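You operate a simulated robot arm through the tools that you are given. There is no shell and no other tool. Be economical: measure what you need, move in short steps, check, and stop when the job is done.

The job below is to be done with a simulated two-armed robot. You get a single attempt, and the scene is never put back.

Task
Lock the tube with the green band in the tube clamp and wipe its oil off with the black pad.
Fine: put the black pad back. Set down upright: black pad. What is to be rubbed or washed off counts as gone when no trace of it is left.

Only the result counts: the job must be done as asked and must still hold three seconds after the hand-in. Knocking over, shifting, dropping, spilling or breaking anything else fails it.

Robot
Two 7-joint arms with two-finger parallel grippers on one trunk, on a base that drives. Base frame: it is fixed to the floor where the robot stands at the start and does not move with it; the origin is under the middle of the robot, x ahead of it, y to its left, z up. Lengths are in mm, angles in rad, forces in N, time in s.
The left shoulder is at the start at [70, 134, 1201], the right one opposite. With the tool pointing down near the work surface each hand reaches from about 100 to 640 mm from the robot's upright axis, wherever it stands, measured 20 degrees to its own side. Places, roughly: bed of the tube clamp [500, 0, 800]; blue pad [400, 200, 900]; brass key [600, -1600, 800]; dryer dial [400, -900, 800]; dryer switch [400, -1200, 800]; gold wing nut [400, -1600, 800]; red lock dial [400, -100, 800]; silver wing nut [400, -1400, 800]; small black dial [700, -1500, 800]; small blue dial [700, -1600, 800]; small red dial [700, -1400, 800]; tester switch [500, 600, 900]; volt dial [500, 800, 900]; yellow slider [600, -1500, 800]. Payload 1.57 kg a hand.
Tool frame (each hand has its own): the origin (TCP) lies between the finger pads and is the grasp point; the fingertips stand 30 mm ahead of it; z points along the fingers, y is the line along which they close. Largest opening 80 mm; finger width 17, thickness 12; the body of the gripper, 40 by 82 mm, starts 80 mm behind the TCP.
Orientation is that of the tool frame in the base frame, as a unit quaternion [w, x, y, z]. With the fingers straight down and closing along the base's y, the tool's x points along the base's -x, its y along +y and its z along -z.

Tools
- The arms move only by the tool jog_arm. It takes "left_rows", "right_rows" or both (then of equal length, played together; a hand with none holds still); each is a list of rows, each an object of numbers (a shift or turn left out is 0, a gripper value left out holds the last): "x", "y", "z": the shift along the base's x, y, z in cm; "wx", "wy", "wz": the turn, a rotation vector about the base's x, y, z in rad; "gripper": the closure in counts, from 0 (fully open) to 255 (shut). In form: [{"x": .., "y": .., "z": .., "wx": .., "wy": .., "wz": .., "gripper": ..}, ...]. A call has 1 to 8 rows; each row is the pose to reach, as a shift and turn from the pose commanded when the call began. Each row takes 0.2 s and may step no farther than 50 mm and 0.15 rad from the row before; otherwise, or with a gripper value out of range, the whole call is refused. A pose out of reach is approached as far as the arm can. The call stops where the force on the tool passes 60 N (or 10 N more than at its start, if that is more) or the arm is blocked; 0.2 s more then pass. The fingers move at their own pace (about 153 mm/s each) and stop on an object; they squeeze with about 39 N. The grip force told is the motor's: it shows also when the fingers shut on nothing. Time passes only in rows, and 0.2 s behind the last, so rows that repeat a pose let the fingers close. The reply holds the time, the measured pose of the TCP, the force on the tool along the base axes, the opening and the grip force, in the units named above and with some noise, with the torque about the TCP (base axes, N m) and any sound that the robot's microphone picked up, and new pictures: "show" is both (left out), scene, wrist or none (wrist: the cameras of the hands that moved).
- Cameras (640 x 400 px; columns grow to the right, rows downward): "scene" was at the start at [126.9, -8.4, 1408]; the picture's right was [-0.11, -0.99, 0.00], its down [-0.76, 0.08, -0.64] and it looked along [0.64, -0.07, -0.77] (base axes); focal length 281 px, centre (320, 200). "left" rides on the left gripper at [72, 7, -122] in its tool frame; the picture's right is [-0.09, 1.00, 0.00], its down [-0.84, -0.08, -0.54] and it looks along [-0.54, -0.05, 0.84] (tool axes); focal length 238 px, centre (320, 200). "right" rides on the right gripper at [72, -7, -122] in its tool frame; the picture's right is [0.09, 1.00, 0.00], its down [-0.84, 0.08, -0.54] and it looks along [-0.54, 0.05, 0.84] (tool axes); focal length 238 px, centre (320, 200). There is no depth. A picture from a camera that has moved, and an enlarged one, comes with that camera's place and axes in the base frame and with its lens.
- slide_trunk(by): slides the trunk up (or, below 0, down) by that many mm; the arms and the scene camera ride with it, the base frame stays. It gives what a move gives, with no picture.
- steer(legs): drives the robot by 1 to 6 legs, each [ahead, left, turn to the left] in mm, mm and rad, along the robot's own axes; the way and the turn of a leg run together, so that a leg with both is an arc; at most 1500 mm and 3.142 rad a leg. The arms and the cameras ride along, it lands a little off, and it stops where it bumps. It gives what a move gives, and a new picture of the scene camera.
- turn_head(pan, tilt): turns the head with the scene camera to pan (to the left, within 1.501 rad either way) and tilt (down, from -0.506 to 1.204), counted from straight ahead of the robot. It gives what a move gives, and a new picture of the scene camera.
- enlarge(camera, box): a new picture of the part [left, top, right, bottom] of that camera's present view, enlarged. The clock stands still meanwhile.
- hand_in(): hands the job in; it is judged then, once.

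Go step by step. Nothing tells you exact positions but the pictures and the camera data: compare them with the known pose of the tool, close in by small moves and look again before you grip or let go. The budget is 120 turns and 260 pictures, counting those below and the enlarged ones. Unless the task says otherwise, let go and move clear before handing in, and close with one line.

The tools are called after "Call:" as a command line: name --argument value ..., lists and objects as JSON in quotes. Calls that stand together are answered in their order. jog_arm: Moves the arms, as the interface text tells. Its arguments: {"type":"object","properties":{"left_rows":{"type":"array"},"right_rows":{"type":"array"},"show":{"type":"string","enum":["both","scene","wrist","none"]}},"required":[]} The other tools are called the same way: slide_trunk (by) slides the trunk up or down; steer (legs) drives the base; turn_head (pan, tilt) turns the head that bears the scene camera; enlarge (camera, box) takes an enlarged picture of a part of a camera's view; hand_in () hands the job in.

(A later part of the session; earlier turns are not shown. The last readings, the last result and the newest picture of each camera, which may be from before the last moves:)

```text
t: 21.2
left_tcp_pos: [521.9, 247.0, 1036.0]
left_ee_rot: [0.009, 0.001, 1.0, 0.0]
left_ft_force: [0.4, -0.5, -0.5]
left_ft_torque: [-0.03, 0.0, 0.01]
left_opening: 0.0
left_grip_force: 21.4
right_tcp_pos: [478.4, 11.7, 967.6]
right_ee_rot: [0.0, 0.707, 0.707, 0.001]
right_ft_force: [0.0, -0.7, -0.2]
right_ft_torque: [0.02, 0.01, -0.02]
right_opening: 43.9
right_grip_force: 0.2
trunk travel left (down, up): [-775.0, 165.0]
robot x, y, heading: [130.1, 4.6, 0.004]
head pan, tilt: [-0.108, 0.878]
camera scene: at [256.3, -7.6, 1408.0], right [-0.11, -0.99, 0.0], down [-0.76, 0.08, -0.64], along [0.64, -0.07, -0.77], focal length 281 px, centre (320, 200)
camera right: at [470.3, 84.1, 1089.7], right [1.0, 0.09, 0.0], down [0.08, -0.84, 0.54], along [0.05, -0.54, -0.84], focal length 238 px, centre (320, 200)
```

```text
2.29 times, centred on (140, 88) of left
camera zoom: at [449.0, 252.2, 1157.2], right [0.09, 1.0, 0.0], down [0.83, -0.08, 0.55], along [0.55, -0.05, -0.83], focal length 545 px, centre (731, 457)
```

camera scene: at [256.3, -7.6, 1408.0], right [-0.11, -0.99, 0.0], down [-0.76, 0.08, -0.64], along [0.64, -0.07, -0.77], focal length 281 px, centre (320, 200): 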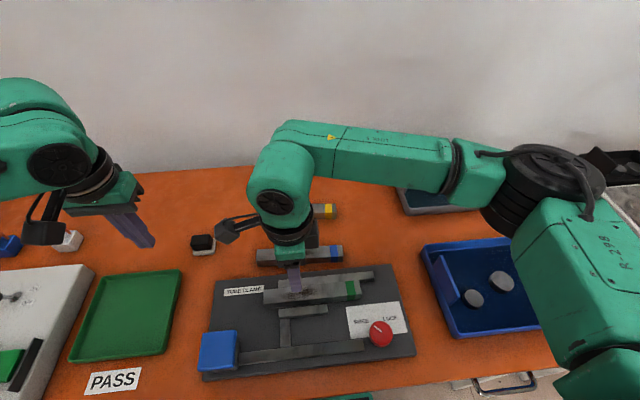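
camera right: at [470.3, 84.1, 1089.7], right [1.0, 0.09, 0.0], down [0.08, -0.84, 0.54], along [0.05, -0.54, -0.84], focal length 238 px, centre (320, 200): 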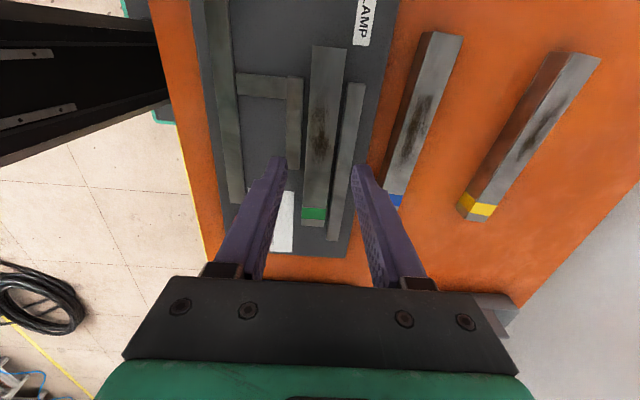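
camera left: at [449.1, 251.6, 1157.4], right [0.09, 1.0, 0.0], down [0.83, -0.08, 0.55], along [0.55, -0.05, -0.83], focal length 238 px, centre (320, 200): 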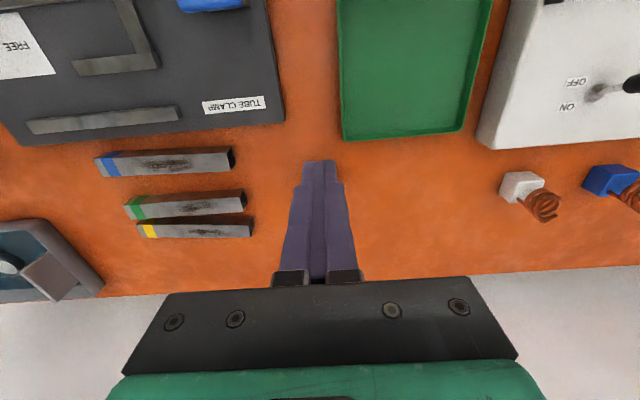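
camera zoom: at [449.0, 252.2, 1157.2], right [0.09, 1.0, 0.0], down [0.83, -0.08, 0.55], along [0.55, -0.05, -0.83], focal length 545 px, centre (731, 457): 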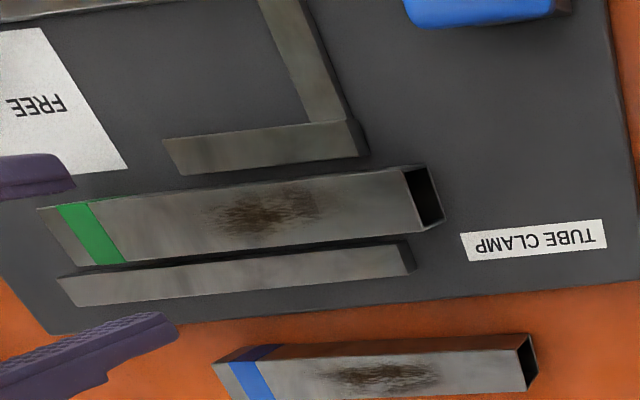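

The tube lies between the jaw and the rear rail. Now I turn the right hand back and move it over the red dial, and move the left hand back above the blue pad.

Call:
jog_arm --right_rows '[{"x": -1, "y": -1.5, "z": 1, "wz": 0.145, "gripper": 0}, {"x": -2, "y": -3, "z": 1, "wz": 0.29}, {"x": -3, "y": -5, "z": 1, "wz": 0.435}, {"x": -4, "y": -7, "z": 1, "wz": 0.58}, {"x": -5, "y": -9, "z": 1, "wz": 0.725}, {"x": -6, "y": -11, "z": 1, "wz": 0.87}, {"x": -7.5, "y": -13, "z": 1, "wz": 1.015}, {"x": -8.9, "y": -15.2, "z": 1, "wz": 1.16}]' --left_rows '[{"x": -2, "y": -1.2}, {"x": -4, "y": -2.4}, {"x": -6, "y": -3.6}, {"x": -8, "y": -4.8}, {"x": -10, "y": -6}, {"x": -12, "y": -7.5}, {"x": -13.4, "y": -9.2, "z": -3}, {"x": -13.4, "y": -9.2, "z": -6}]' --show "none"

Call:
jog_arm --right_rows '[{"wz": 0.14}, {"wz": 0.28}, {"wz": 0.41}, {"wz": 0.41}]' --left_rows '[{"z": -1.5}, {"z": -3}, {"z": -4.5}, {"z": -5.5}]' --show "both"

Call:
enlarge --camera "right" --box '[220, 50, 420, 250]'

```text
t: 23.0
left_tcp_pos: [466.0, 147.0, 1015.2]
left_ee_rot: [0.007, 0.0, 1.0, 0.0]
left_ft_force: [-1.1, -0.6, -0.1]
left_ft_torque: [0.03, -0.02, 0.0]
left_opening: 0.1
left_grip_force: 21.1
left hand out of reach, approached as far as the arm can: row 3, 4, 5, 6, 7, 8
right_tcp_pos: [389.0, -142.2, 978.2]
right_ee_rot: [-0.001, 0.201, 0.98, 0.001]
right_ft_force: [0.1, 0.0, -0.3]
right_ft_torque: [0.01, 0.03, 0.0]
right_opening: 79.9
right_grip_force: 0.1
trunk travel left (down, up): [-775.0, 165.0]
robot x, y, heading: [132.9, -1.0, 0.001]
head pan, tilt: [-0.108, 0.878]
```

```text
t: 24.0
left_tcp_pos: [469.2, 146.6, 960.6]
left_ee_rot: [0.006, 0.0, 1.0, 0.0]
left_ft_force: [0.2, -0.7, 0.3]
left_ft_torque: [0.01, -0.03, 0.0]
left_opening: 0.1
left_grip_force: 20.9
left hand out of reach, approached as far as the arm can: row 3
right_tcp_pos: [390.3, -141.3, 979.1]
right_ee_rot: [0.0, -0.001, 1.0, 0.0]
right_ft_force: [-0.1, 0.1, 0.3]
right_ft_torque: [0.01, 0.02, -0.02]
right_opening: 79.9
right_grip_force: 0.0
trunk travel left (down, up): [-775.0, 165.0]
robot x, y, heading: [126.4, -0.2, 0.006]
head pan, tilt: [-0.108, 0.878]
camera scene: at [256.9, -7.4, 1408.0], right [-0.11, -0.99, 0.0], down [-0.76, 0.08, -0.64], along [0.64, -0.07, -0.77], focal length 281 px, centre (320, 200)
camera right: at [317.6, -147.6, 1100.7], right [-0.09, 1.0, 0.0], down [0.84, 0.08, 0.54], along [0.54, 0.05, -0.84], focal length 238 px, centre (320, 200)
camera left: at [395.0, 151.5, 1083.5], right [0.09, 1.0, 0.0], down [0.83, -0.08, 0.55], along [0.55, -0.05, -0.83], focal length 238 px, centre (320, 200)
```

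scene: 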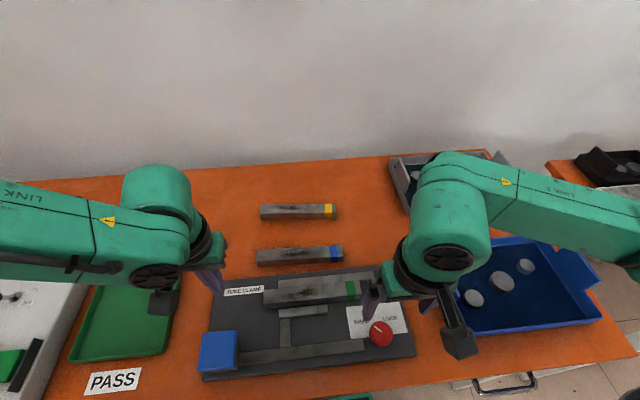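
right: 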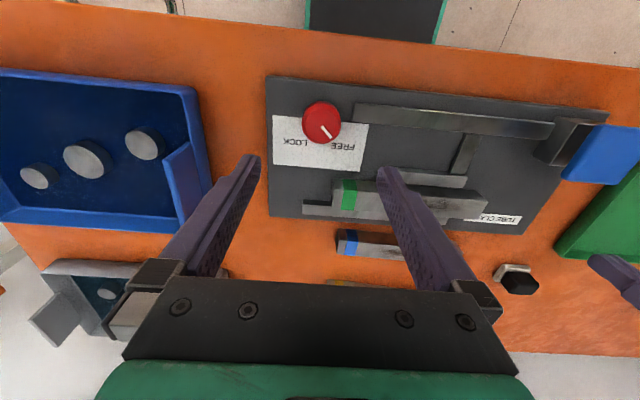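
left: 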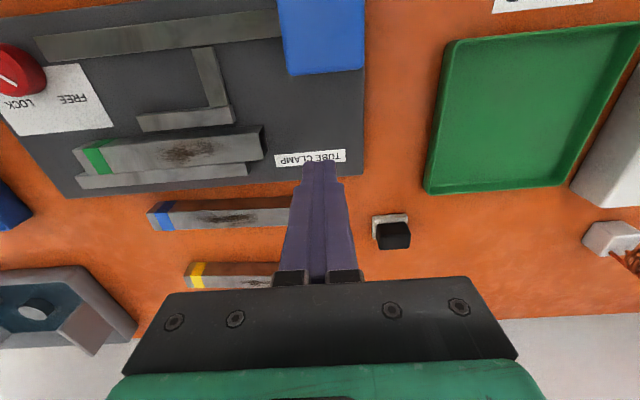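

```text
2.00 times, centred on (320, 150) of right
camera zoom: at [317.6, -147.6, 1100.7], right [-0.09, 1.0, 0.0], down [0.84, 0.08, 0.54], along [0.54, 0.05, -0.84], focal length 477 px, centre (320, 300)
```

zoom: 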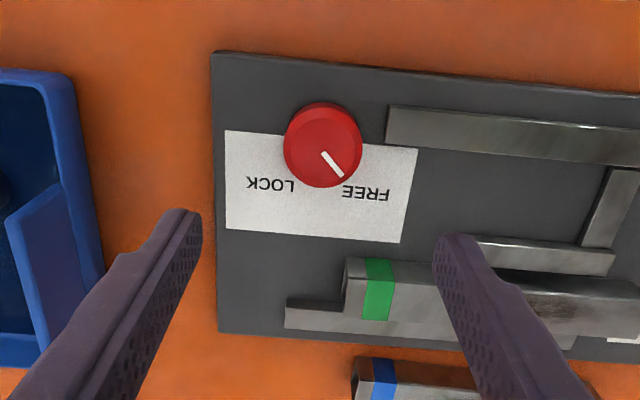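

The dial is centred near (386, −140), pointing to FREE; LOCK is a quarter turn clockwise. I'll lower the left hand first so it can reach in over the pad, and angle the right hand so its fingers clear the front rail.

Call:
jog_arm --right_rows '[{"wz": -0.13, "z": -2, "x": -0.4, "y": 0.1, "gripper": 64}, {"wz": -0.26, "z": -4, "x": -0.4, "y": 0.1}, {"wz": -0.39, "z": -6, "x": -0.4, "y": 0.1}, {"wz": -0.5, "z": -7.5, "x": -0.4, "y": 0.1}, {"wz": -0.5, "z": -9, "x": -0.4, "y": 0.1}, {"wz": -0.5, "z": -9, "x": -0.4, "y": 0.1}]' --left_rows '[{"z": -2}, {"z": -4}, {"z": -4, "x": -3, "y": 0.3}, {"z": -4, "x": -6, "y": 0.7}, {"z": -4, "x": -8, "y": 0.7}, {"z": -4, "x": -8, "y": 0.7}]' --show "both"

```text
t: 25.4
left_tcp_pos: [461.8, 145.5, 921.2]
left_ee_rot: [0.006, 0.0, 1.0, 0.0]
left_ft_force: [0.2, -0.2, -1.1]
left_ft_torque: [0.0, 0.01, 0.01]
left_opening: 0.0
left_grip_force: 21.6
left hand out of reach, approached as far as the arm can: row 3, 4, 5, 6
right_tcp_pos: [386.9, -140.3, 888.3]
right_ee_rot: [0.0, 0.248, 0.969, 0.0]
right_ft_force: [-0.3, 0.6, 0.3]
right_ft_torque: [0.0, -0.01, -0.01]
right_opening: 59.7
right_grip_force: 0.1
trunk travel left (down, up): [-775.0, 165.0]
robot x, y, heading: [128.3, -1.5, 0.001]
head pan, tilt: [-0.108, 0.878]
camera scene: at [256.4, -8.1, 1408.0], right [-0.11, -0.99, 0.0], down [-0.76, 0.08, -0.64], along [0.64, -0.07, -0.77], focal length 281 px, centre (320, 200)
camera right: at [319.5, -112.0, 1009.3], right [0.4, 0.92, 0.0], down [0.77, -0.33, 0.54], along [0.5, -0.21, -0.84], focal length 238 px, centre (320, 200)
camera left: at [388.8, 151.1, 1042.8], right [0.09, 1.0, 0.0], down [0.83, -0.08, 0.55], along [0.55, -0.05, -0.83], focal length 238 px, centre (320, 200)
```

scene: 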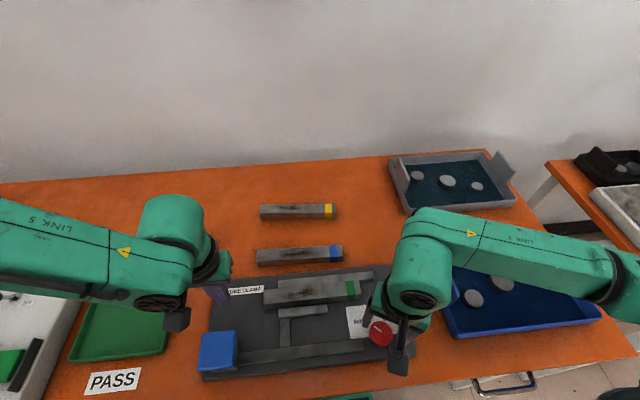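
right: 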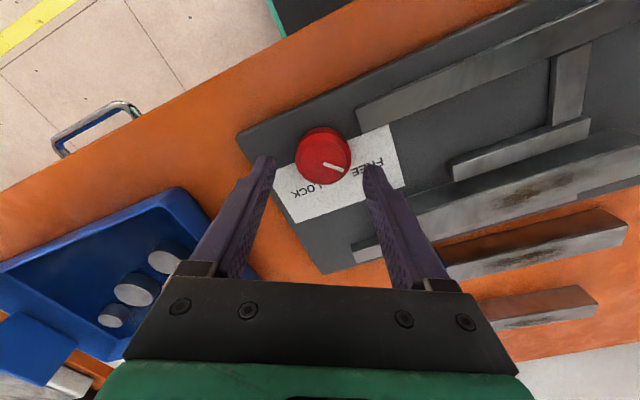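
left: 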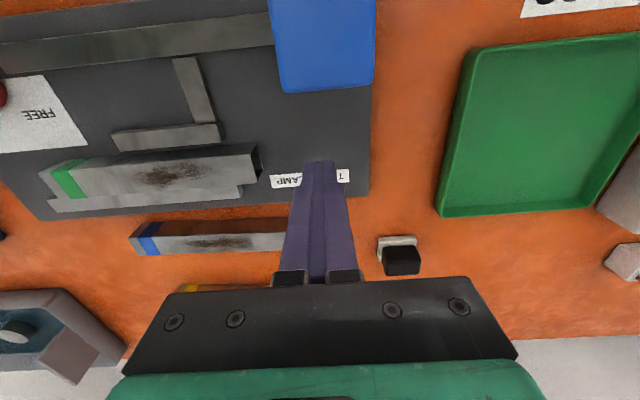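

The left hand can't pull in further from here, so I'll drive back 85 mm; both hands are above everything on the way.

Call:
jog_arm --left_rows '[{"z": 1.5}, {"z": 3}]' --right_rows '[{"z": 2}, {"z": 4}]' --show "none"

Call:
steer --legs '[[-85, 0, 0]]'

```text
t: 26.0
left_tcp_pos: [472.1, 138.4, 958.8]
left_ee_rot: [0.006, 0.0, 1.0, 0.001]
left_ft_force: [-0.2, -1.6, -0.1]
left_ft_torque: [0.03, 0.0, -0.02]
left_opening: 0.0
left_grip_force: 21.4
left hand out of reach, approached as far as the arm can: row 1, 2
right_tcp_pos: [385.0, -141.0, 928.2]
right_ee_rot: [0.0, 0.247, 0.969, 0.0]
right_ft_force: [-0.5, 0.0, 0.2]
right_ft_torque: [0.01, -0.04, 0.0]
right_opening: 60.1
right_grip_force: 0.1
trunk travel left (down, up): [-775.0, 165.0]
robot x, y, heading: [133.0, -2.0, 0.003]
head pan, tilt: [-0.108, 0.878]
```

```text
t: 27.1
left_tcp_pos: [390.0, 137.6, 958.3]
left_ee_rot: [0.006, 0.0, 1.0, 0.001]
left_ft_force: [0.1, 0.1, 0.0]
left_ft_torque: [0.0, 0.04, 0.03]
left_opening: 0.1
left_grip_force: 21.6
right_tcp_pos: [304.0, -141.8, 926.3]
right_ee_rot: [-0.001, 0.247, 0.969, 0.0]
right_ft_force: [0.2, 0.4, 0.6]
right_ft_torque: [0.0, 0.01, 0.0]
right_opening: 60.0
right_grip_force: 0.0
trunk travel left (down, up): [-775.0, 165.0]
robot x, y, heading: [48.3, 1.0, -0.006]
head pan, tilt: [-0.108, 0.878]
camera scene: at [175.0, -8.0, 1407.7], right [-0.11, -0.99, 0.0], down [-0.77, 0.08, -0.64], along [0.63, -0.07, -0.77], focal length 281 px, centre (320, 200)
```

scene: 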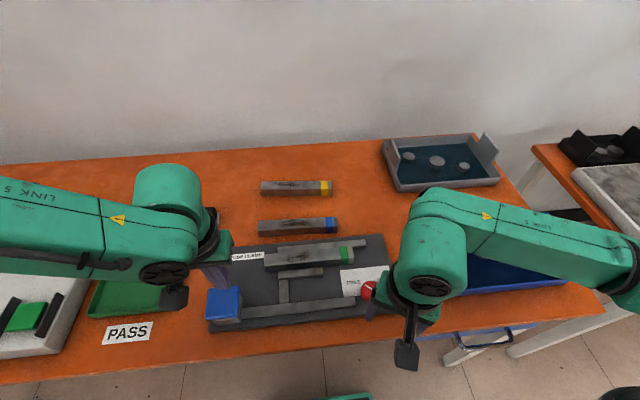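

Both hands ride well. Now I return the right hand above the dial and align the left over the pad.

Call:
jog_arm --left_rows '[{"y": 0.8}, {"y": 1.7, "z": -1.5}, {"y": 1.7, "z": -3}, {"y": 1.7, "z": -4.5}]' --right_rows '[{"x": 3}, {"x": 6}, {"x": 8.2, "z": -2}, {"x": 8.2, "z": -4}]' --show "wrist"

Call:
enlarge --camera "right" --box '[220, 80, 420, 280]'

```text
t: 28.1
left_tcp_pos: [390.2, 154.4, 914.2]
left_ee_rot: [0.007, 0.0, 1.0, -0.001]
left_ft_force: [-0.6, -0.3, -0.2]
left_ft_torque: [0.03, 0.0, 0.01]
left_opening: 0.2
left_grip_force: 21.4
right_tcp_pos: [384.6, -142.3, 887.6]
right_ee_rot: [0.0, 0.247, 0.969, 0.0]
right_ft_force: [-0.7, 1.0, -0.2]
right_ft_torque: [0.04, 0.03, 0.0]
right_opening: 59.6
right_grip_force: 0.1
trunk travel left (down, up): [-775.0, 165.0]
robot x, y, heading: [46.2, 0.6, -0.0]
head pan, tilt: [-0.108, 0.878]
camera right: at [318.3, -113.4, 1009.8], right [0.4, 0.92, 0.0], down [0.77, -0.33, 0.54], along [0.5, -0.21, -0.84], focal length 238 px, centre (320, 200)
camera left: at [317.9, 158.5, 1034.9], right [0.09, 1.0, 0.0], down [0.83, -0.08, 0.55], along [0.55, -0.05, -0.83], focal length 238 px, centre (320, 200)
```

right: 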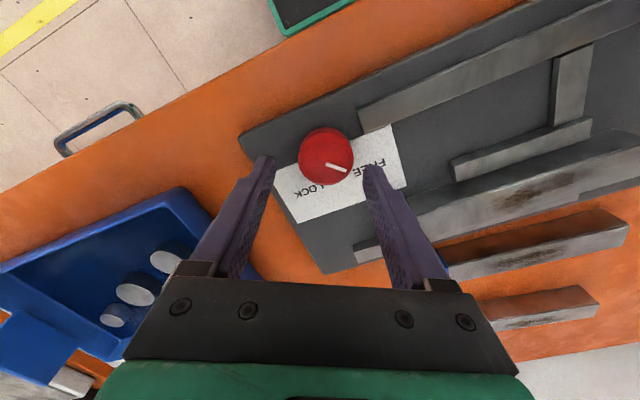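
left: 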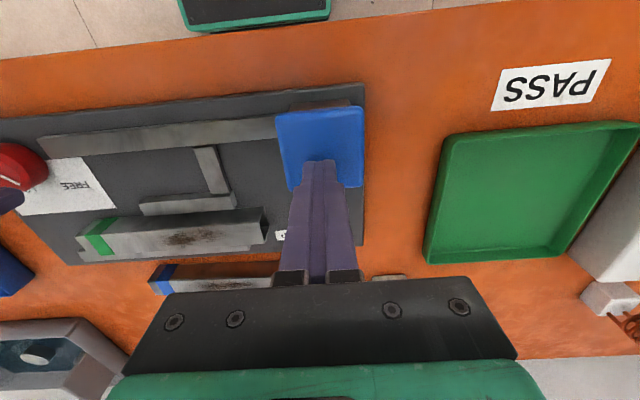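

```text
2.00 times, centred on (320, 180) of right
camera zoom: at [318.3, -113.4, 1009.8], right [0.4, 0.92, 0.0], down [0.77, -0.33, 0.54], along [0.5, -0.21, -0.84], focal length 477 px, centre (320, 240)
```

zoom: 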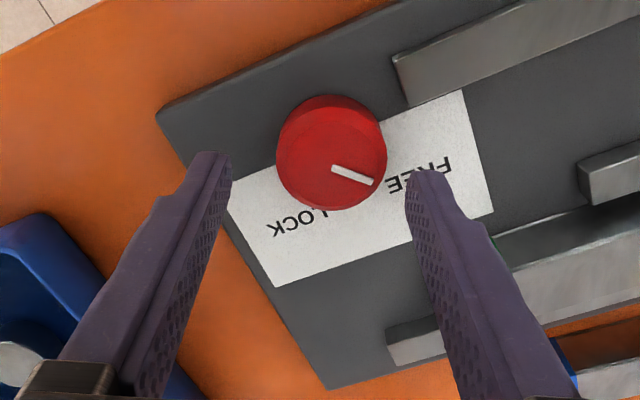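

Dial centre is (388, −138). First I press the blue pad gradually and watch the jaw and force.

Call:
jog_arm --left_rows '[{"z": -0.8}, {"z": -1.3}, {"z": -1.8}, {"z": -2.2}]' --right_rows '[{"x": 0.3, "y": 0.4}, {"x": 0.3, "y": 0.4}, {"x": 0.3, "y": 0.4}, {"x": 0.3, "y": 0.4}]' --show "none"

Call:
enlarge --camera "scene" --box '[200, 220, 400, 345]'

```text
t: 29.1
left_tcp_pos: [389.2, 153.4, 892.8]
left_ee_rot: [0.01, 0.0, 1.0, 0.001]
left_ft_force: [0.5, -1.1, 14.9]
left_ft_torque: [-0.04, 0.1, -0.13]
left_opening: 0.0
left_grip_force: 21.7
right_tcp_pos: [383.9, -138.0, 888.8]
right_ee_rot: [0.001, 0.247, 0.969, 0.001]
right_ft_force: [-0.2, -0.1, -0.5]
right_ft_torque: [0.02, -0.02, 0.0]
right_opening: 60.0
right_grip_force: 0.0
trunk travel left (down, up): [-775.0, 165.0]
robot x, y, heading: [45.6, 1.7, 0.001]
head pan, tilt: [-0.108, 0.878]
```

```text
3.20 times, centred on (300, 282) of scene
camera zoom: at [170.5, -9.5, 1408.4], right [-0.11, -0.99, 0.0], down [-0.76, 0.08, -0.64], along [0.64, -0.07, -0.77], focal length 898 px, centre (384, -64)
```

zoom: 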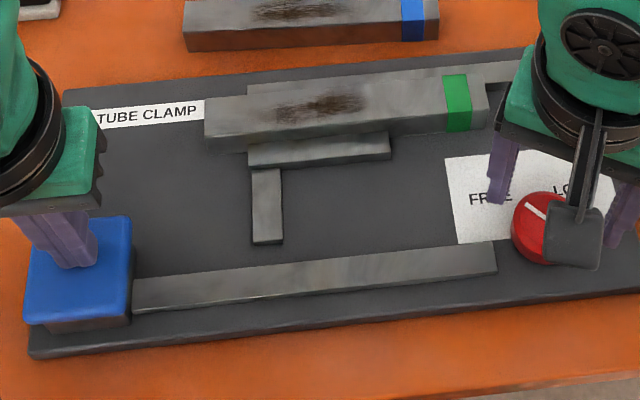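

With 15 N the jaw is already against the tube. I press a little more, and bring the right hand down around the dial.

Call:
jog_arm --left_rows '[{"z": -0.2}, {"z": -0.4}, {"z": -0.5}, {"z": -0.5}, {"z": -0.5}]' --right_rows '[{"x": 0.4}, {"x": 0.4, "z": -0.8}, {"x": 0.5, "z": -1.6}, {"x": 0.5, "z": -2.4}, {"x": 0.5, "z": -2.4}]' --show "wrist"

Call:
enlarge --camera "scene" --box '[200, 220, 400, 345]'

Call:
enlarge --camera "right" --box '[220, 80, 420, 280]'

```text
t: 29.7
left_tcp_pos: [388.2, 154.2, 892.7]
left_ee_rot: [0.018, 0.001, 1.0, 0.0]
left_ft_force: [-9.0, 4.5, 36.4]
left_ft_torque: [0.13, 0.52, 0.07]
left_opening: 0.1
left_grip_force: 21.3
right_tcp_pos: [386.0, -137.4, 881.7]
right_ee_rot: [0.003, 0.247, 0.969, 0.002]
right_ft_force: [-0.3, 0.0, -0.7]
right_ft_torque: [-0.01, 0.03, -0.01]
right_opening: 59.6
right_grip_force: 0.0
trunk travel left (down, up): [-775.0, 165.0]
robot x, y, heading: [47.0, -2.1, 0.0]
head pan, tilt: [-0.108, 0.878]
stopped in row 3 (left hand): the force on the tool passed its limit (the readings are from after the stop); the commanded pose is now the measured one
camera right: at [319.0, -108.8, 1003.0], right [0.4, 0.92, 0.0], down [0.77, -0.33, 0.55], along [0.5, -0.21, -0.84], focal length 238 px, centre (320, 200)
camera left: at [313.1, 158.9, 1012.9], right [0.09, 1.0, 0.0], down [0.82, -0.08, 0.57], along [0.57, -0.05, -0.82], focal length 238 px, centre (320, 200)
```

right: 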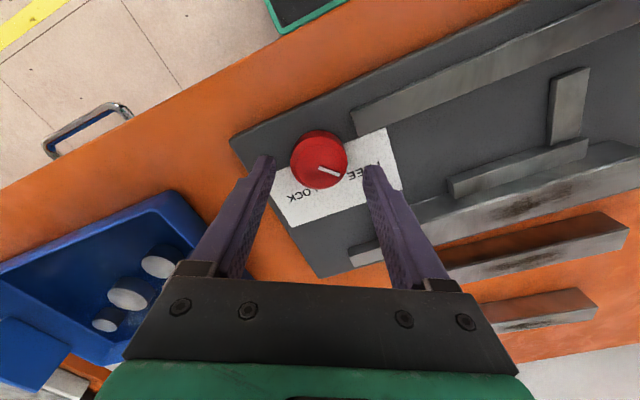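
left: 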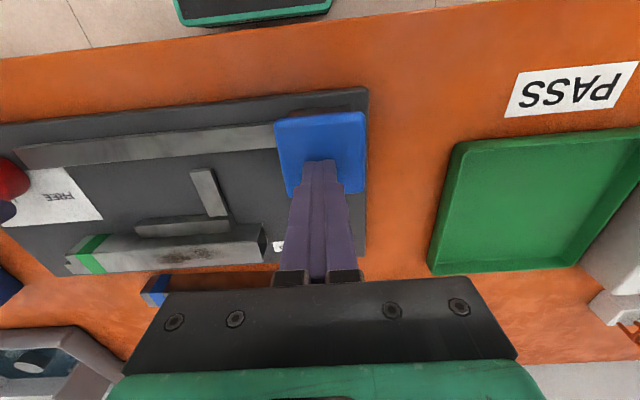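

```text
3.20 times, centred on (300, 282) of scene
camera zoom: at [164.9, -8.3, 1408.8], right [-0.11, -0.99, 0.0], down [-0.76, 0.08, -0.64], along [0.64, -0.07, -0.77], focal length 898 px, centre (384, -64)
```

zoom: 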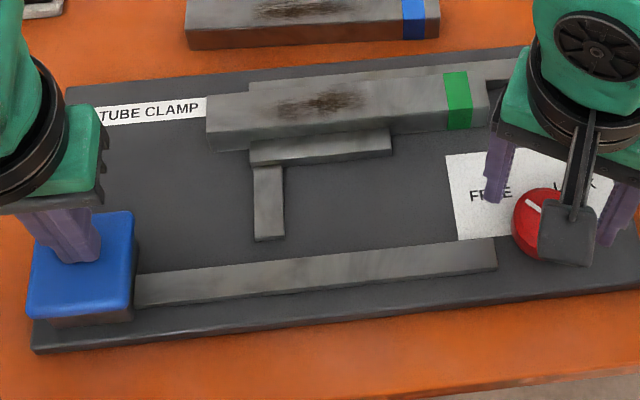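

```text
2.00 times, centred on (320, 180) of right
camera zoom: at [319.0, -108.8, 1003.0], right [0.4, 0.92, 0.0], down [0.77, -0.33, 0.55], along [0.5, -0.21, -0.84], focal length 477 px, centre (320, 240)
```

zoom: 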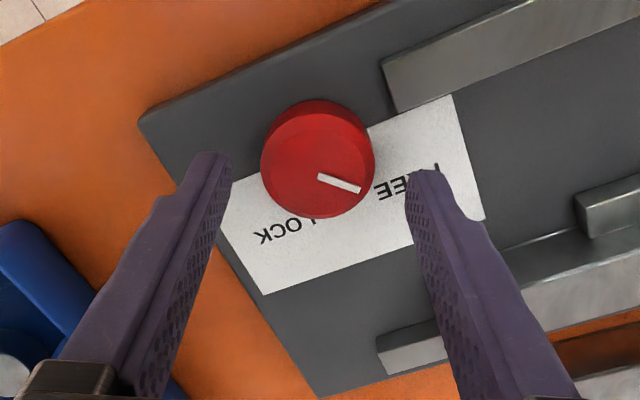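

The pad is fully down and the jaw presses the tube. The fingers are centred on the dial; I lower the right hand onto it and close.

Call:
jog_arm --right_rows '[{"x": 0.1, "z": -0.8}, {"x": 0.1, "z": -1.6}, {"x": 0.1, "z": -2.5}, {"x": 0.1, "z": -2.5}]' --show "none"

Call:
enlarge --camera "right" --box '[220, 80, 420, 280]'

Call:
enlarge --camera "scene" --box '[320, 230, 440, 330]'

```text
t: 30.7
left_tcp_pos: [388.9, 154.0, 891.8]
left_ee_rot: [0.017, 0.001, 1.0, 0.001]
left_ft_force: [-5.0, 6.9, 51.0]
left_ft_torque: [0.18, 0.51, -0.02]
left_opening: 0.0
left_grip_force: 21.7
right_tcp_pos: [386.1, -136.9, 857.0]
right_ee_rot: [0.003, 0.246, 0.969, 0.002]
right_ft_force: [-0.2, -0.2, -0.2]
right_ft_torque: [-0.02, 0.0, 0.0]
right_opening: 60.1
right_grip_force: 0.1
trunk travel left (down, up): [-775.0, 165.0]
robot x, y, heading: [47.5, 3.3, 0.002]
head pan, tilt: [-0.108, 0.878]
```

```text
2.00 times, centred on (320, 180) of right
camera zoom: at [319.3, -108.9, 977.9], right [0.4, 0.92, 0.0], down [0.77, -0.33, 0.55], along [0.5, -0.21, -0.84], focal length 477 px, centre (320, 240)
```

zoom: 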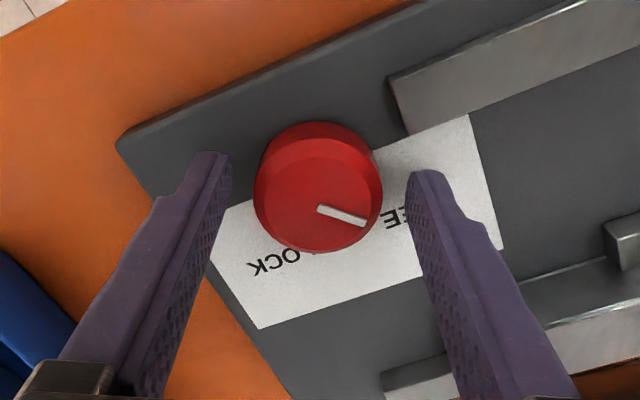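

```text
4.00 times, centred on (380, 280) of scene
camera zoom: at [164.5, -9.1, 1409.0], right [-0.11, -0.99, 0.0], down [-0.76, 0.08, -0.64], along [0.64, -0.07, -0.77], focal length 1122 px, centre (80, -120)
```

zoom: 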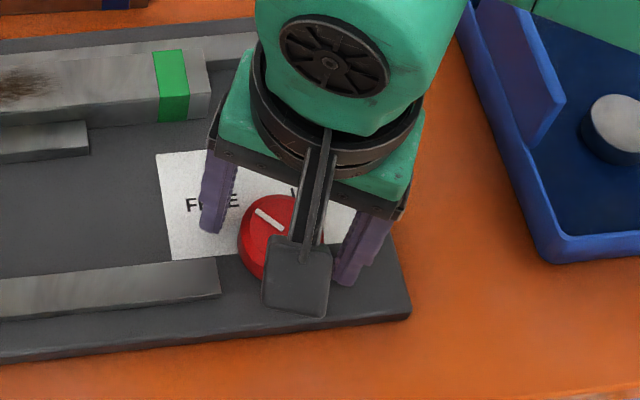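

Fingers flank the dial well. I ease the left press slightly and close on the dial.

Call:
jog_arm --left_rows '[{"z": 0.2}, {"z": 0.2}, {"z": 0.2}, {"z": 0.2}]' --right_rows '[{"gripper": 150}, {"gripper": 255}, {"gripper": 255}, {"gripper": 255}]' --show "none"

Call:
enlarge --camera "right" --box '[220, 80, 420, 280]'

```text
t: 31.7
left_tcp_pos: [388.3, 153.5, 893.5]
left_ee_rot: [0.015, 0.0, 1.0, 0.001]
left_ft_force: [4.0, -0.7, 7.9]
left_ft_torque: [-0.05, -0.06, 0.01]
left_opening: 0.0
left_grip_force: 21.2
right_tcp_pos: [386.6, -137.4, 856.5]
right_ee_rot: [0.001, 0.247, 0.969, 0.001]
right_ft_force: [-14.4, -7.4, 23.7]
right_ft_torque: [-0.52, 0.3, -0.03]
right_opening: 43.6
right_grip_force: 44.8
trunk travel left (down, up): [-775.0, 165.0]
robot x, y, heading: [48.6, 0.2, -0.002]
head pan, tilt: [-0.108, 0.878]
```

```text
2.00 times, centred on (320, 180) of right
camera zoom: at [319.7, -109.2, 978.0], right [0.4, 0.92, 0.0], down [0.77, -0.33, 0.54], along [0.5, -0.21, -0.84], focal length 477 px, centre (320, 240)
```

zoom: 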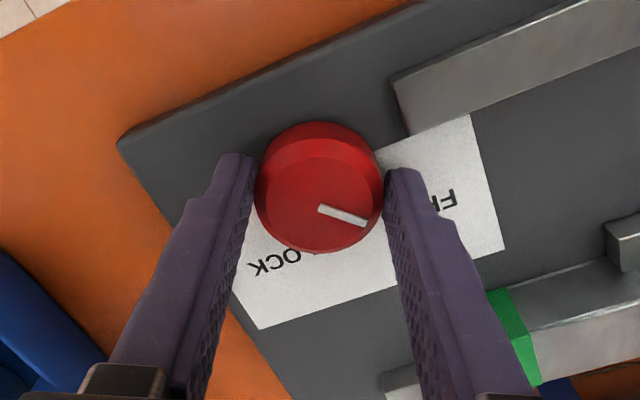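

The dial is gripped (43.6 mm). I press the pad slightly more and turn the dial clockwise.

Call:
jog_arm --left_rows '[{"z": -0.2}, {"z": -0.2}, {"z": -0.2}, {"z": -0.2}, {"z": -0.2}, {"z": -0.2}]' --right_rows '[{}, {"wz": -0.14}, {"wz": -0.28}, {"wz": -0.42}, {"wz": -0.56}, {"wz": -0.7}]' --show "wrist"

Call:
enlarge --camera "right" --box '[220, 80, 420, 280]'

```text
t: 32.9
left_tcp_pos: [388.1, 153.9, 893.1]
left_ee_rot: [0.017, 0.002, 1.0, 0.0]
left_ft_force: [-9.7, 5.9, 32.9]
left_ft_torque: [0.17, 0.53, -0.02]
left_opening: 0.3
left_grip_force: 21.2
right_tcp_pos: [387.9, -136.0, 855.8]
right_ee_rot: [0.004, 0.475, 0.88, 0.004]
right_ft_force: [-0.8, -3.7, 8.9]
right_ft_torque: [-0.07, 0.61, -0.02]
right_opening: 43.7
right_grip_force: 45.1
trunk travel left (down, up): [-775.0, 165.0]
robot x, y, heading: [42.2, 1.8, 0.001]
head pan, tilt: [-0.108, 0.878]
stopped in row 5 (left hand): the force on the tool passed its limit (the readings are from after the stop); the commanded pose is now the measured one
camera right: at [341.2, -80.4, 977.9], right [0.78, 0.62, 0.01], down [0.52, -0.66, 0.55], along [0.35, -0.42, -0.84], focal length 238 px, centre (320, 200)
camera left: at [313.1, 158.9, 1012.9], right [0.09, 1.0, 0.0], down [0.82, -0.08, 0.57], along [0.57, -0.05, -0.82], focal length 238 px, centre (320, 200)
```

right: 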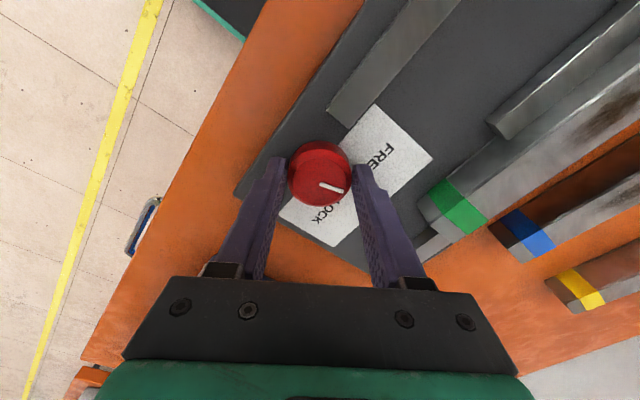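
left: 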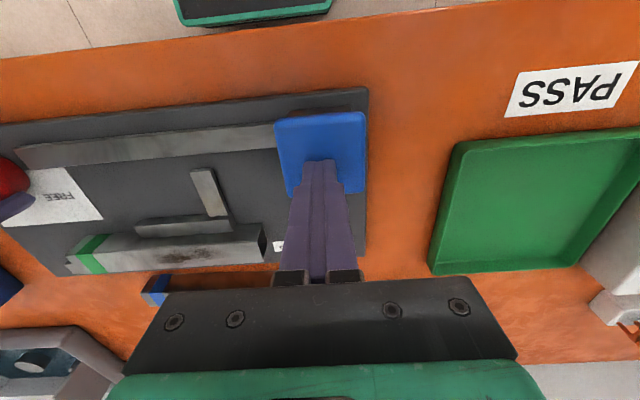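

```text
2.00 times, centred on (320, 180) of right
camera zoom: at [341.2, -80.4, 977.9], right [0.78, 0.62, 0.01], down [0.52, -0.66, 0.55], along [0.35, -0.42, -0.84], focal length 477 px, centre (320, 240)
```

zoom: 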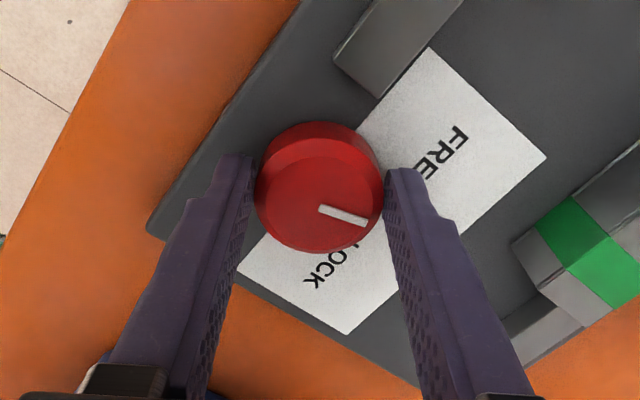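

The dial turns with the hand. I ease the left by 1 mm and continue turning.

Call:
jog_arm --left_rows '[{"z": 0.1}, {"z": 0.1}, {"z": 0.1}, {"z": 0.1}, {"z": 0.1}, {"z": 0.1}]' --right_rows '[{"wz": -0.13}, {"wz": -0.26}, {"wz": -0.39}, {"wz": -0.52}, {"wz": -0.65}, {"wz": -0.75}]' --show "none"

Call:
enlarge --camera "right" --box '[220, 80, 420, 280]'

```text
t: 34.3
left_tcp_pos: [389.9, 154.1, 892.5]
left_ee_rot: [0.016, 0.001, 1.0, -0.002]
left_ft_force: [-16.0, 1.2, 32.5]
left_ft_torque: [0.03, 0.74, -0.05]
left_opening: 0.0
left_grip_force: 21.3
right_tcp_pos: [389.1, -135.3, 856.7]
right_ee_rot: [0.004, 0.765, 0.644, 0.005]
right_ft_force: [12.0, 3.6, 3.6]
right_ft_torque: [-0.87, -0.29, 0.02]
right_opening: 43.5
right_grip_force: 45.3
trunk travel left (down, up): [-775.0, 165.0]
robot x, y, heading: [44.7, -1.2, -0.001]
head pan, tilt: [-0.108, 0.878]
```

```text
2.00 times, centred on (320, 180) of right
camera zoom: at [393.8, -64.0, 978.2], right [1.0, -0.08, 0.01], down [-0.07, -0.84, 0.54], along [-0.03, -0.54, -0.84], focal length 477 px, centre (320, 240)
```

zoom: 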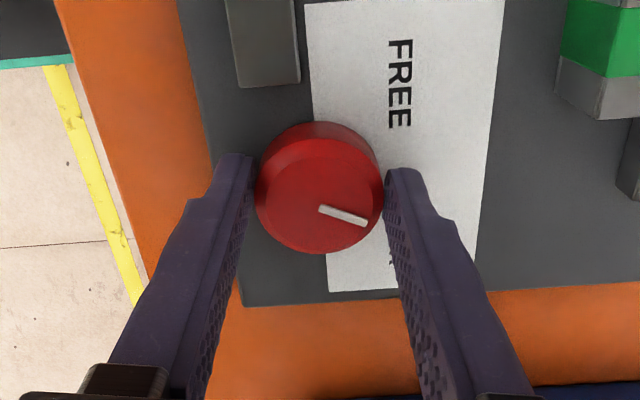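

The pointer has passed the middle and is heading toward LOCK. I continue about 0.35 rad more.

Call:
jog_arm --right_rows '[{"wz": -0.1}, {"wz": -0.2}, {"wz": -0.3}, {"wz": -0.36}]' --show "none"

Call:
enlarge --camera "right" --box '[220, 80, 420, 280]'

Call:
enlarge --camera "scene" --box '[200, 210, 440, 350]'

```text
t: 35.3
left_tcp_pos: [389.7, 153.8, 892.7]
left_ee_rot: [0.016, 0.001, 1.0, 0.001]
left_ft_force: [-21.7, 1.1, 40.4]
left_ft_torque: [0.07, 0.93, -0.04]
left_opening: 0.2
left_grip_force: 21.4
right_tcp_pos: [391.4, -135.7, 856.3]
right_ee_rot: [0.003, 0.867, 0.498, 0.005]
right_ft_force: [24.9, 0.3, 5.8]
right_ft_torque: [0.28, -0.27, 0.76]
right_opening: 43.6
right_grip_force: 44.9
trunk travel left (down, up): [-775.0, 165.0]
robot x, y, heading: [49.3, -0.1, 0.003]
head pan, tilt: [-0.108, 0.878]
```

```text
2.00 times, centred on (320, 180) of right
camera zoom: at [419.7, -71.2, 978.4], right [0.91, -0.42, 0.01], down [-0.36, -0.76, 0.54], along [-0.22, -0.49, -0.84], focal length 477 px, centre (320, 240)
```

zoom: 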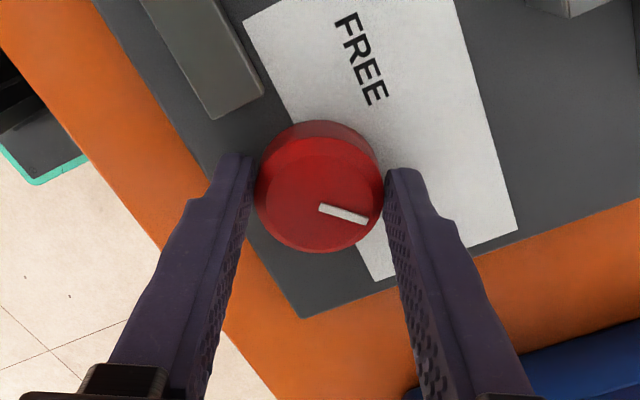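

```text
2.67 times, centred on (320, 280) of scene
camera zoom: at [167.5, -8.8, 1408.7], right [-0.11, -0.99, 0.0], down [-0.76, 0.08, -0.64], along [0.64, -0.07, -0.77], focal length 748 px, centre (320, -13)
```

zoom: 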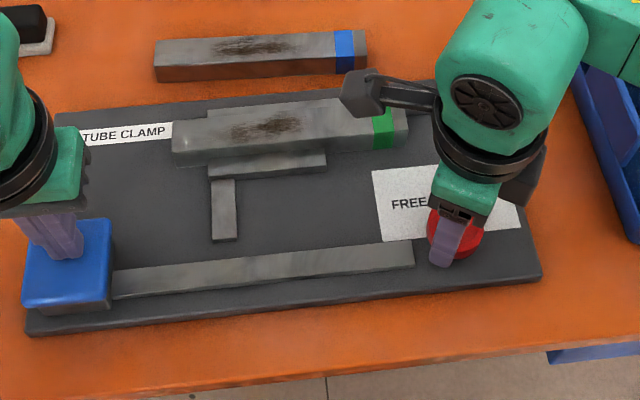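

The dial now meets a stop (torque 0.76 N m) after about a quarter turn. I open the right hand and rise, then release the pad and check that the jaw holds.

Call:
jog_arm --right_rows '[{"gripper": 64}, {"gripper": 64}, {"z": 3}, {"z": 7}, {"z": 11}]' --show "none"

Call:
jog_arm --left_rows '[{"z": 1}, {"z": 3}, {"z": 6}, {"z": 10}]' --show "none"

Call:
enlarge --camera "scene" --box '[200, 210, 440, 350]'

Call:
enlarge --camera "right" --box '[200, 0, 520, 280]'

```text
t: 36.5
left_tcp_pos: [390.5, 152.9, 892.8]
left_ee_rot: [0.017, 0.001, 1.0, 0.0]
left_ft_force: [-8.1, 3.2, 27.3]
left_ft_torque: [0.07, 0.43, -0.05]
left_opening: 0.0
left_grip_force: 21.2
right_tcp_pos: [389.2, -137.1, 965.3]
right_ee_rot: [0.002, 0.867, 0.498, 0.002]
right_ft_force: [-0.1, -0.2, -0.1]
right_ft_torque: [-0.04, 0.0, 0.01]
right_opening: 59.9
right_grip_force: 0.0
trunk travel left (down, up): [-775.0, 165.0]
robot x, y, heading: [48.2, 1.6, 0.001]
head pan, tilt: [-0.108, 0.878]
```

```text
t: 37.5
left_tcp_pos: [392.7, 154.1, 990.3]
left_ee_rot: [0.014, 0.0, 1.0, 0.0]
left_ft_force: [-0.4, 0.6, 0.1]
left_ft_torque: [0.0, 0.0, -0.01]
left_opening: 0.0
left_grip_force: 21.0
right_tcp_pos: [391.6, -136.6, 963.1]
right_ee_rot: [0.002, 0.867, 0.498, 0.001]
right_ft_force: [-0.1, -0.6, -0.6]
right_ft_torque: [0.01, 0.0, 0.0]
right_opening: 59.8
right_grip_force: 0.1
trunk travel left (down, up): [-775.0, 165.0]
robot x, y, heading: [46.6, 0.8, 0.003]
head pan, tilt: [-0.108, 0.878]
```

```text
2.67 times, centred on (320, 280) of scene
camera zoom: at [171.8, -7.7, 1408.0], right [-0.11, -0.99, 0.0], down [-0.76, 0.08, -0.64], along [0.64, -0.07, -0.77], focal length 748 px, centre (320, -13)
```

zoom: 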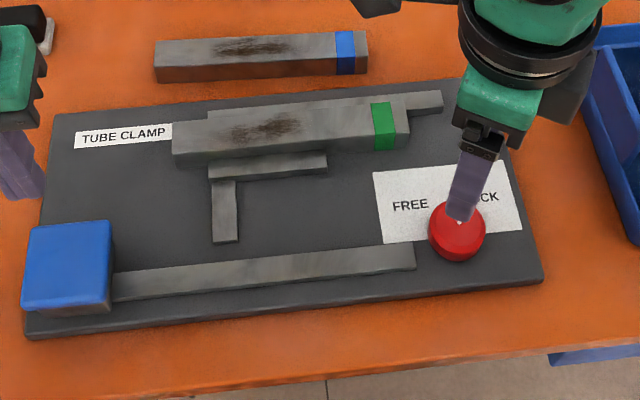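

```text
1.43 times, centred on (360, 140) of right
camera zoom: at [421.8, -71.3, 1085.8], right [0.91, -0.42, 0.0], down [-0.36, -0.76, 0.54], along [-0.23, -0.49, -0.84], focal length 340 px, centre (263, 286)
```

zoom: 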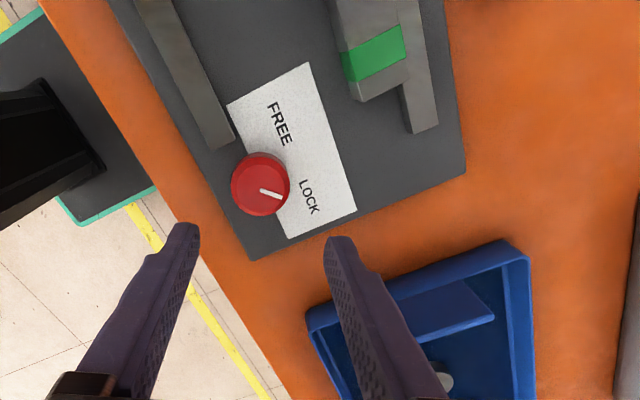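

The jaw stays closed with the pad released and the dial at LOCK, so the tube is locked. Next I drive ahead again and look closely at the black pad with the left hand.

Call:
steer --legs '[[90, 0, 0]]'

Call:
jog_arm --left_rows '[{"x": 2, "y": 1.5, "gripper": 0}, {"x": 5, "y": 3, "gripper": 0}, {"x": 8, "y": 5, "z": 0}, {"x": 11, "y": 7, "z": 0}]' --right_rows '[{"y": -2, "wz": 0.14}, {"y": -4, "wz": 0.28}, {"y": -6, "wz": 0.42}, {"y": -8, "wz": 0.56}]' --show "wrist"

Call:
enlarge --camera "left" --box '[240, 130, 400, 250]'

Call:
enlarge --camera "scene" --box '[140, 200, 260, 275]'

```text
t: 38.6
left_tcp_pos: [481.7, 155.1, 992.2]
left_ee_rot: [0.015, 0.001, 1.0, -0.001]
left_ft_force: [-1.1, -0.4, 0.0]
left_ft_torque: [0.03, -0.02, -0.01]
left_opening: 0.0
left_grip_force: 20.9
right_tcp_pos: [481.1, -136.6, 964.0]
right_ee_rot: [0.002, 0.867, 0.498, 0.001]
right_ft_force: [0.8, -1.0, 0.3]
right_ft_torque: [-0.01, 0.01, 0.01]
right_opening: 59.3
right_grip_force: 0.1
trunk travel left (down, up): [-775.0, 165.0]
robot x, y, heading: [136.2, -0.3, 0.003]
head pan, tilt: [-0.108, 0.878]
camera scene: at [259.1, -7.3, 1408.3], right [-0.1, -0.99, 0.0], down [-0.76, 0.08, -0.64], along [0.64, -0.07, -0.77], focal length 281 px, centre (320, 200)
```

scene: 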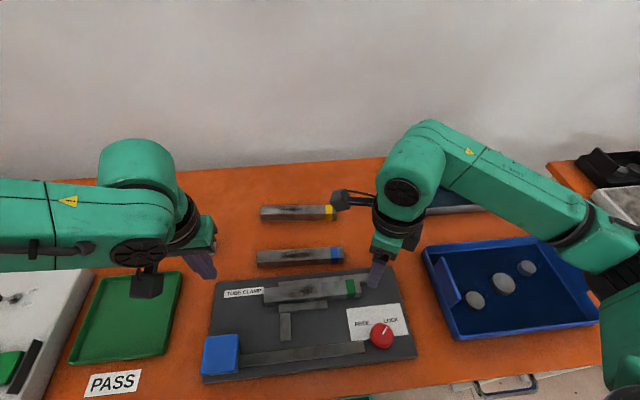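

```text
t: 39.6
left_tcp_pos: [593.3, 224.8, 991.6]
left_ee_rot: [0.014, 0.001, 1.0, -0.001]
left_ft_force: [0.3, 0.0, -0.7]
left_ft_torque: [-0.01, 0.01, -0.01]
left_opening: 79.7
left_grip_force: 0.1
right_tcp_pos: [481.3, -217.6, 964.9]
right_ee_rot: [0.001, 0.695, 0.719, 0.002]
right_ft_force: [0.9, 0.5, 0.4]
right_ft_torque: [-0.02, 0.01, 0.03]
right_opening: 59.9
right_grip_force: 0.0
trunk travel left (down, up): [-775.0, 165.0]
robot x, y, heading: [136.9, -0.4, 0.002]
head pan, tilt: [-0.108, 0.878]
camera right: at [471.8, -145.2, 1085.3], right [0.99, 0.13, 0.0], down [0.1, -0.83, 0.54], along [0.07, -0.54, -0.84], focal length 238 px, centre (320, 200)
camera left: at [517.9, 230.9, 1112.2], right [0.09, 1.0, 0.0], down [0.82, -0.08, 0.56], along [0.56, -0.05, -0.83], focal length 238 px, centre (320, 200)
```

right: 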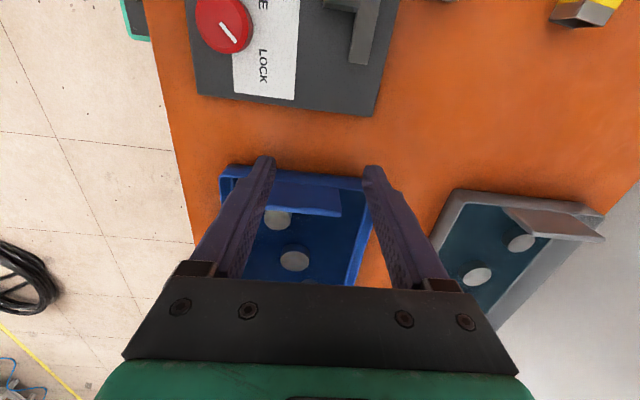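
left: 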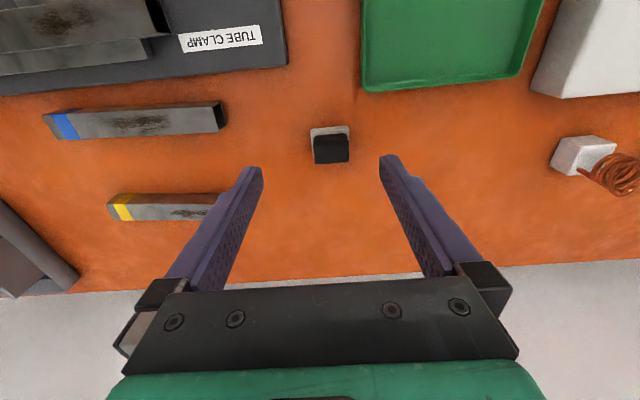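

```text
3.33 times, centred on (320, 190) of left
camera zoom: at [517.9, 230.9, 1112.2], right [0.09, 1.0, 0.0], down [0.82, -0.08, 0.56], along [0.56, -0.05, -0.83], focal length 794 px, centre (320, 233)
```

zoom: 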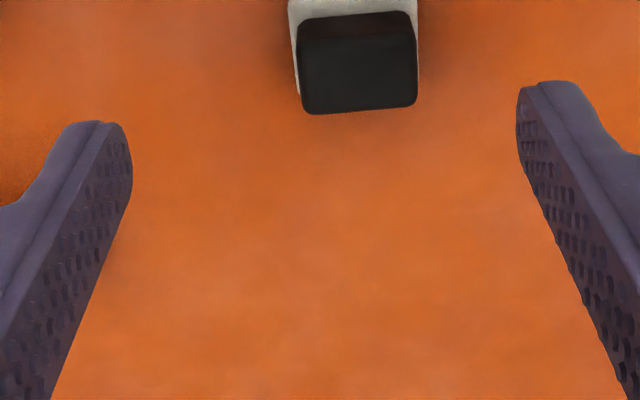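

```text
5.33 times, centred on (200, 238) of scene
camera zoom: at [261.5, -7.5, 1408.0], right [-0.1, -0.99, 0.0], down [-0.76, 0.08, -0.64], along [0.64, -0.07, -0.77], focal length 1497 px, centre (960, 0)
```

zoom: 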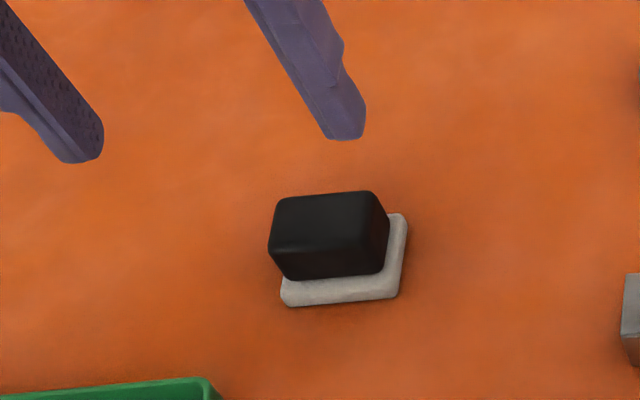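

The black pad is a black block (≈43 mm) on a felt base (≈50 mm), centred near (635, 235), with its top near z 828. I go above it and remove the slight tilt of the left hand.

Call:
jog_arm --left_rows '[{"x": 2, "y": 0.5, "z": -2, "wy": 0.028}, {"x": 4.2, "y": 1.05, "z": -5, "wy": 0.028}, {"x": 4.2, "y": 1.05, "z": -8, "wy": 0.028}, {"x": 4.2, "y": 1.05, "z": -10, "wy": 0.028}, {"x": 4.2, "y": 1.05, "z": -10, "wy": 0.028}]' --show "both"

Call:
enlarge --camera "left" --box '[220, 80, 420, 240]'

Call:
enlarge --camera "scene" --box '[140, 200, 260, 275]'

```text
t: 40.8
left_tcp_pos: [636.1, 235.1, 892.5]
left_ee_rot: [0.0, 0.001, 1.0, 0.0]
left_ft_force: [0.6, -0.4, 0.8]
left_ft_torque: [0.02, -0.02, -0.03]
left_opening: 80.1
left_grip_force: 0.1
right_tcp_pos: [481.0, -216.6, 964.1]
right_ee_rot: [0.002, 0.696, 0.718, 0.001]
right_ft_force: [0.1, 0.1, -0.7]
right_ft_torque: [-0.01, 0.01, -0.03]
right_opening: 60.0
right_grip_force: 0.1
trunk travel left (down, up): [-775.0, 165.0]
robot x, y, heading: [133.8, 0.0, -0.002]
head pan, tilt: [-0.108, 0.878]
camera scene: at [261.5, -7.5, 1408.0], right [-0.1, -0.99, 0.0], down [-0.76, 0.08, -0.64], along [0.64, -0.07, -0.77], focal length 281 px, centre (320, 200)
camera left: at [564.0, 239.7, 1013.6], right [0.09, 1.0, 0.0], down [0.84, -0.08, 0.54], along [0.54, -0.05, -0.84], focal length 238 px, centre (320, 200)
```

scene: 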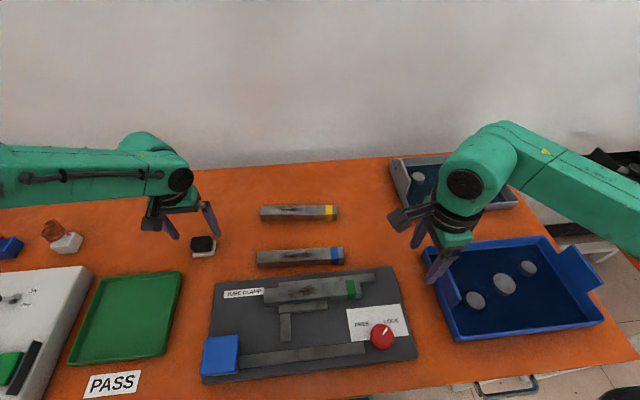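
left: 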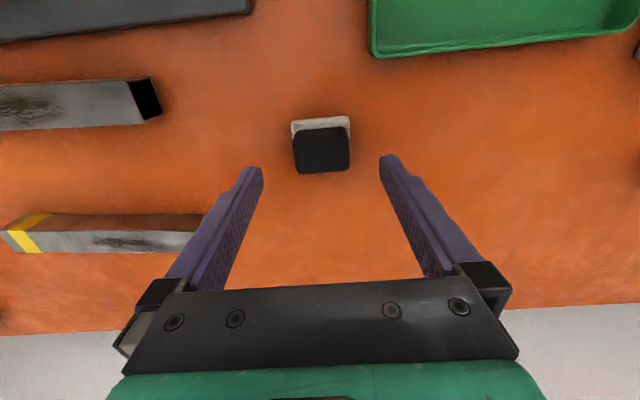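

```text
2.50 times, centred on (320, 160) of left
camera zoom: at [564.0, 239.7, 1013.6], right [0.09, 1.0, 0.0], down [0.84, -0.08, 0.54], along [0.54, -0.05, -0.84], focal length 596 px, centre (320, 300)
```

zoom: 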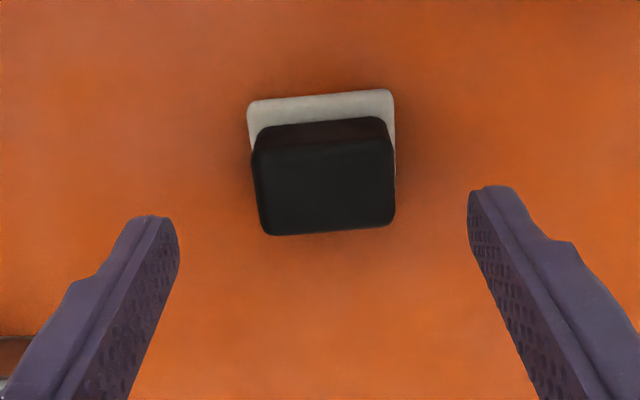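

```text
5.33 times, centred on (200, 238) of scene
camera zoom: at [261.5, -7.5, 1408.0], right [-0.1, -0.99, 0.0], down [-0.76, 0.08, -0.64], along [0.64, -0.07, -0.77], focal length 1497 px, centre (960, 0)
```

zoom: 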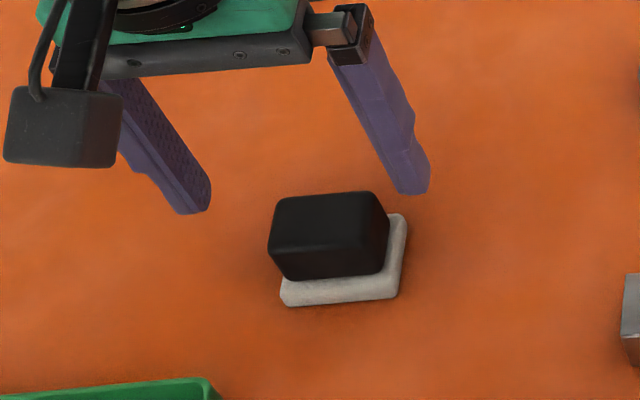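

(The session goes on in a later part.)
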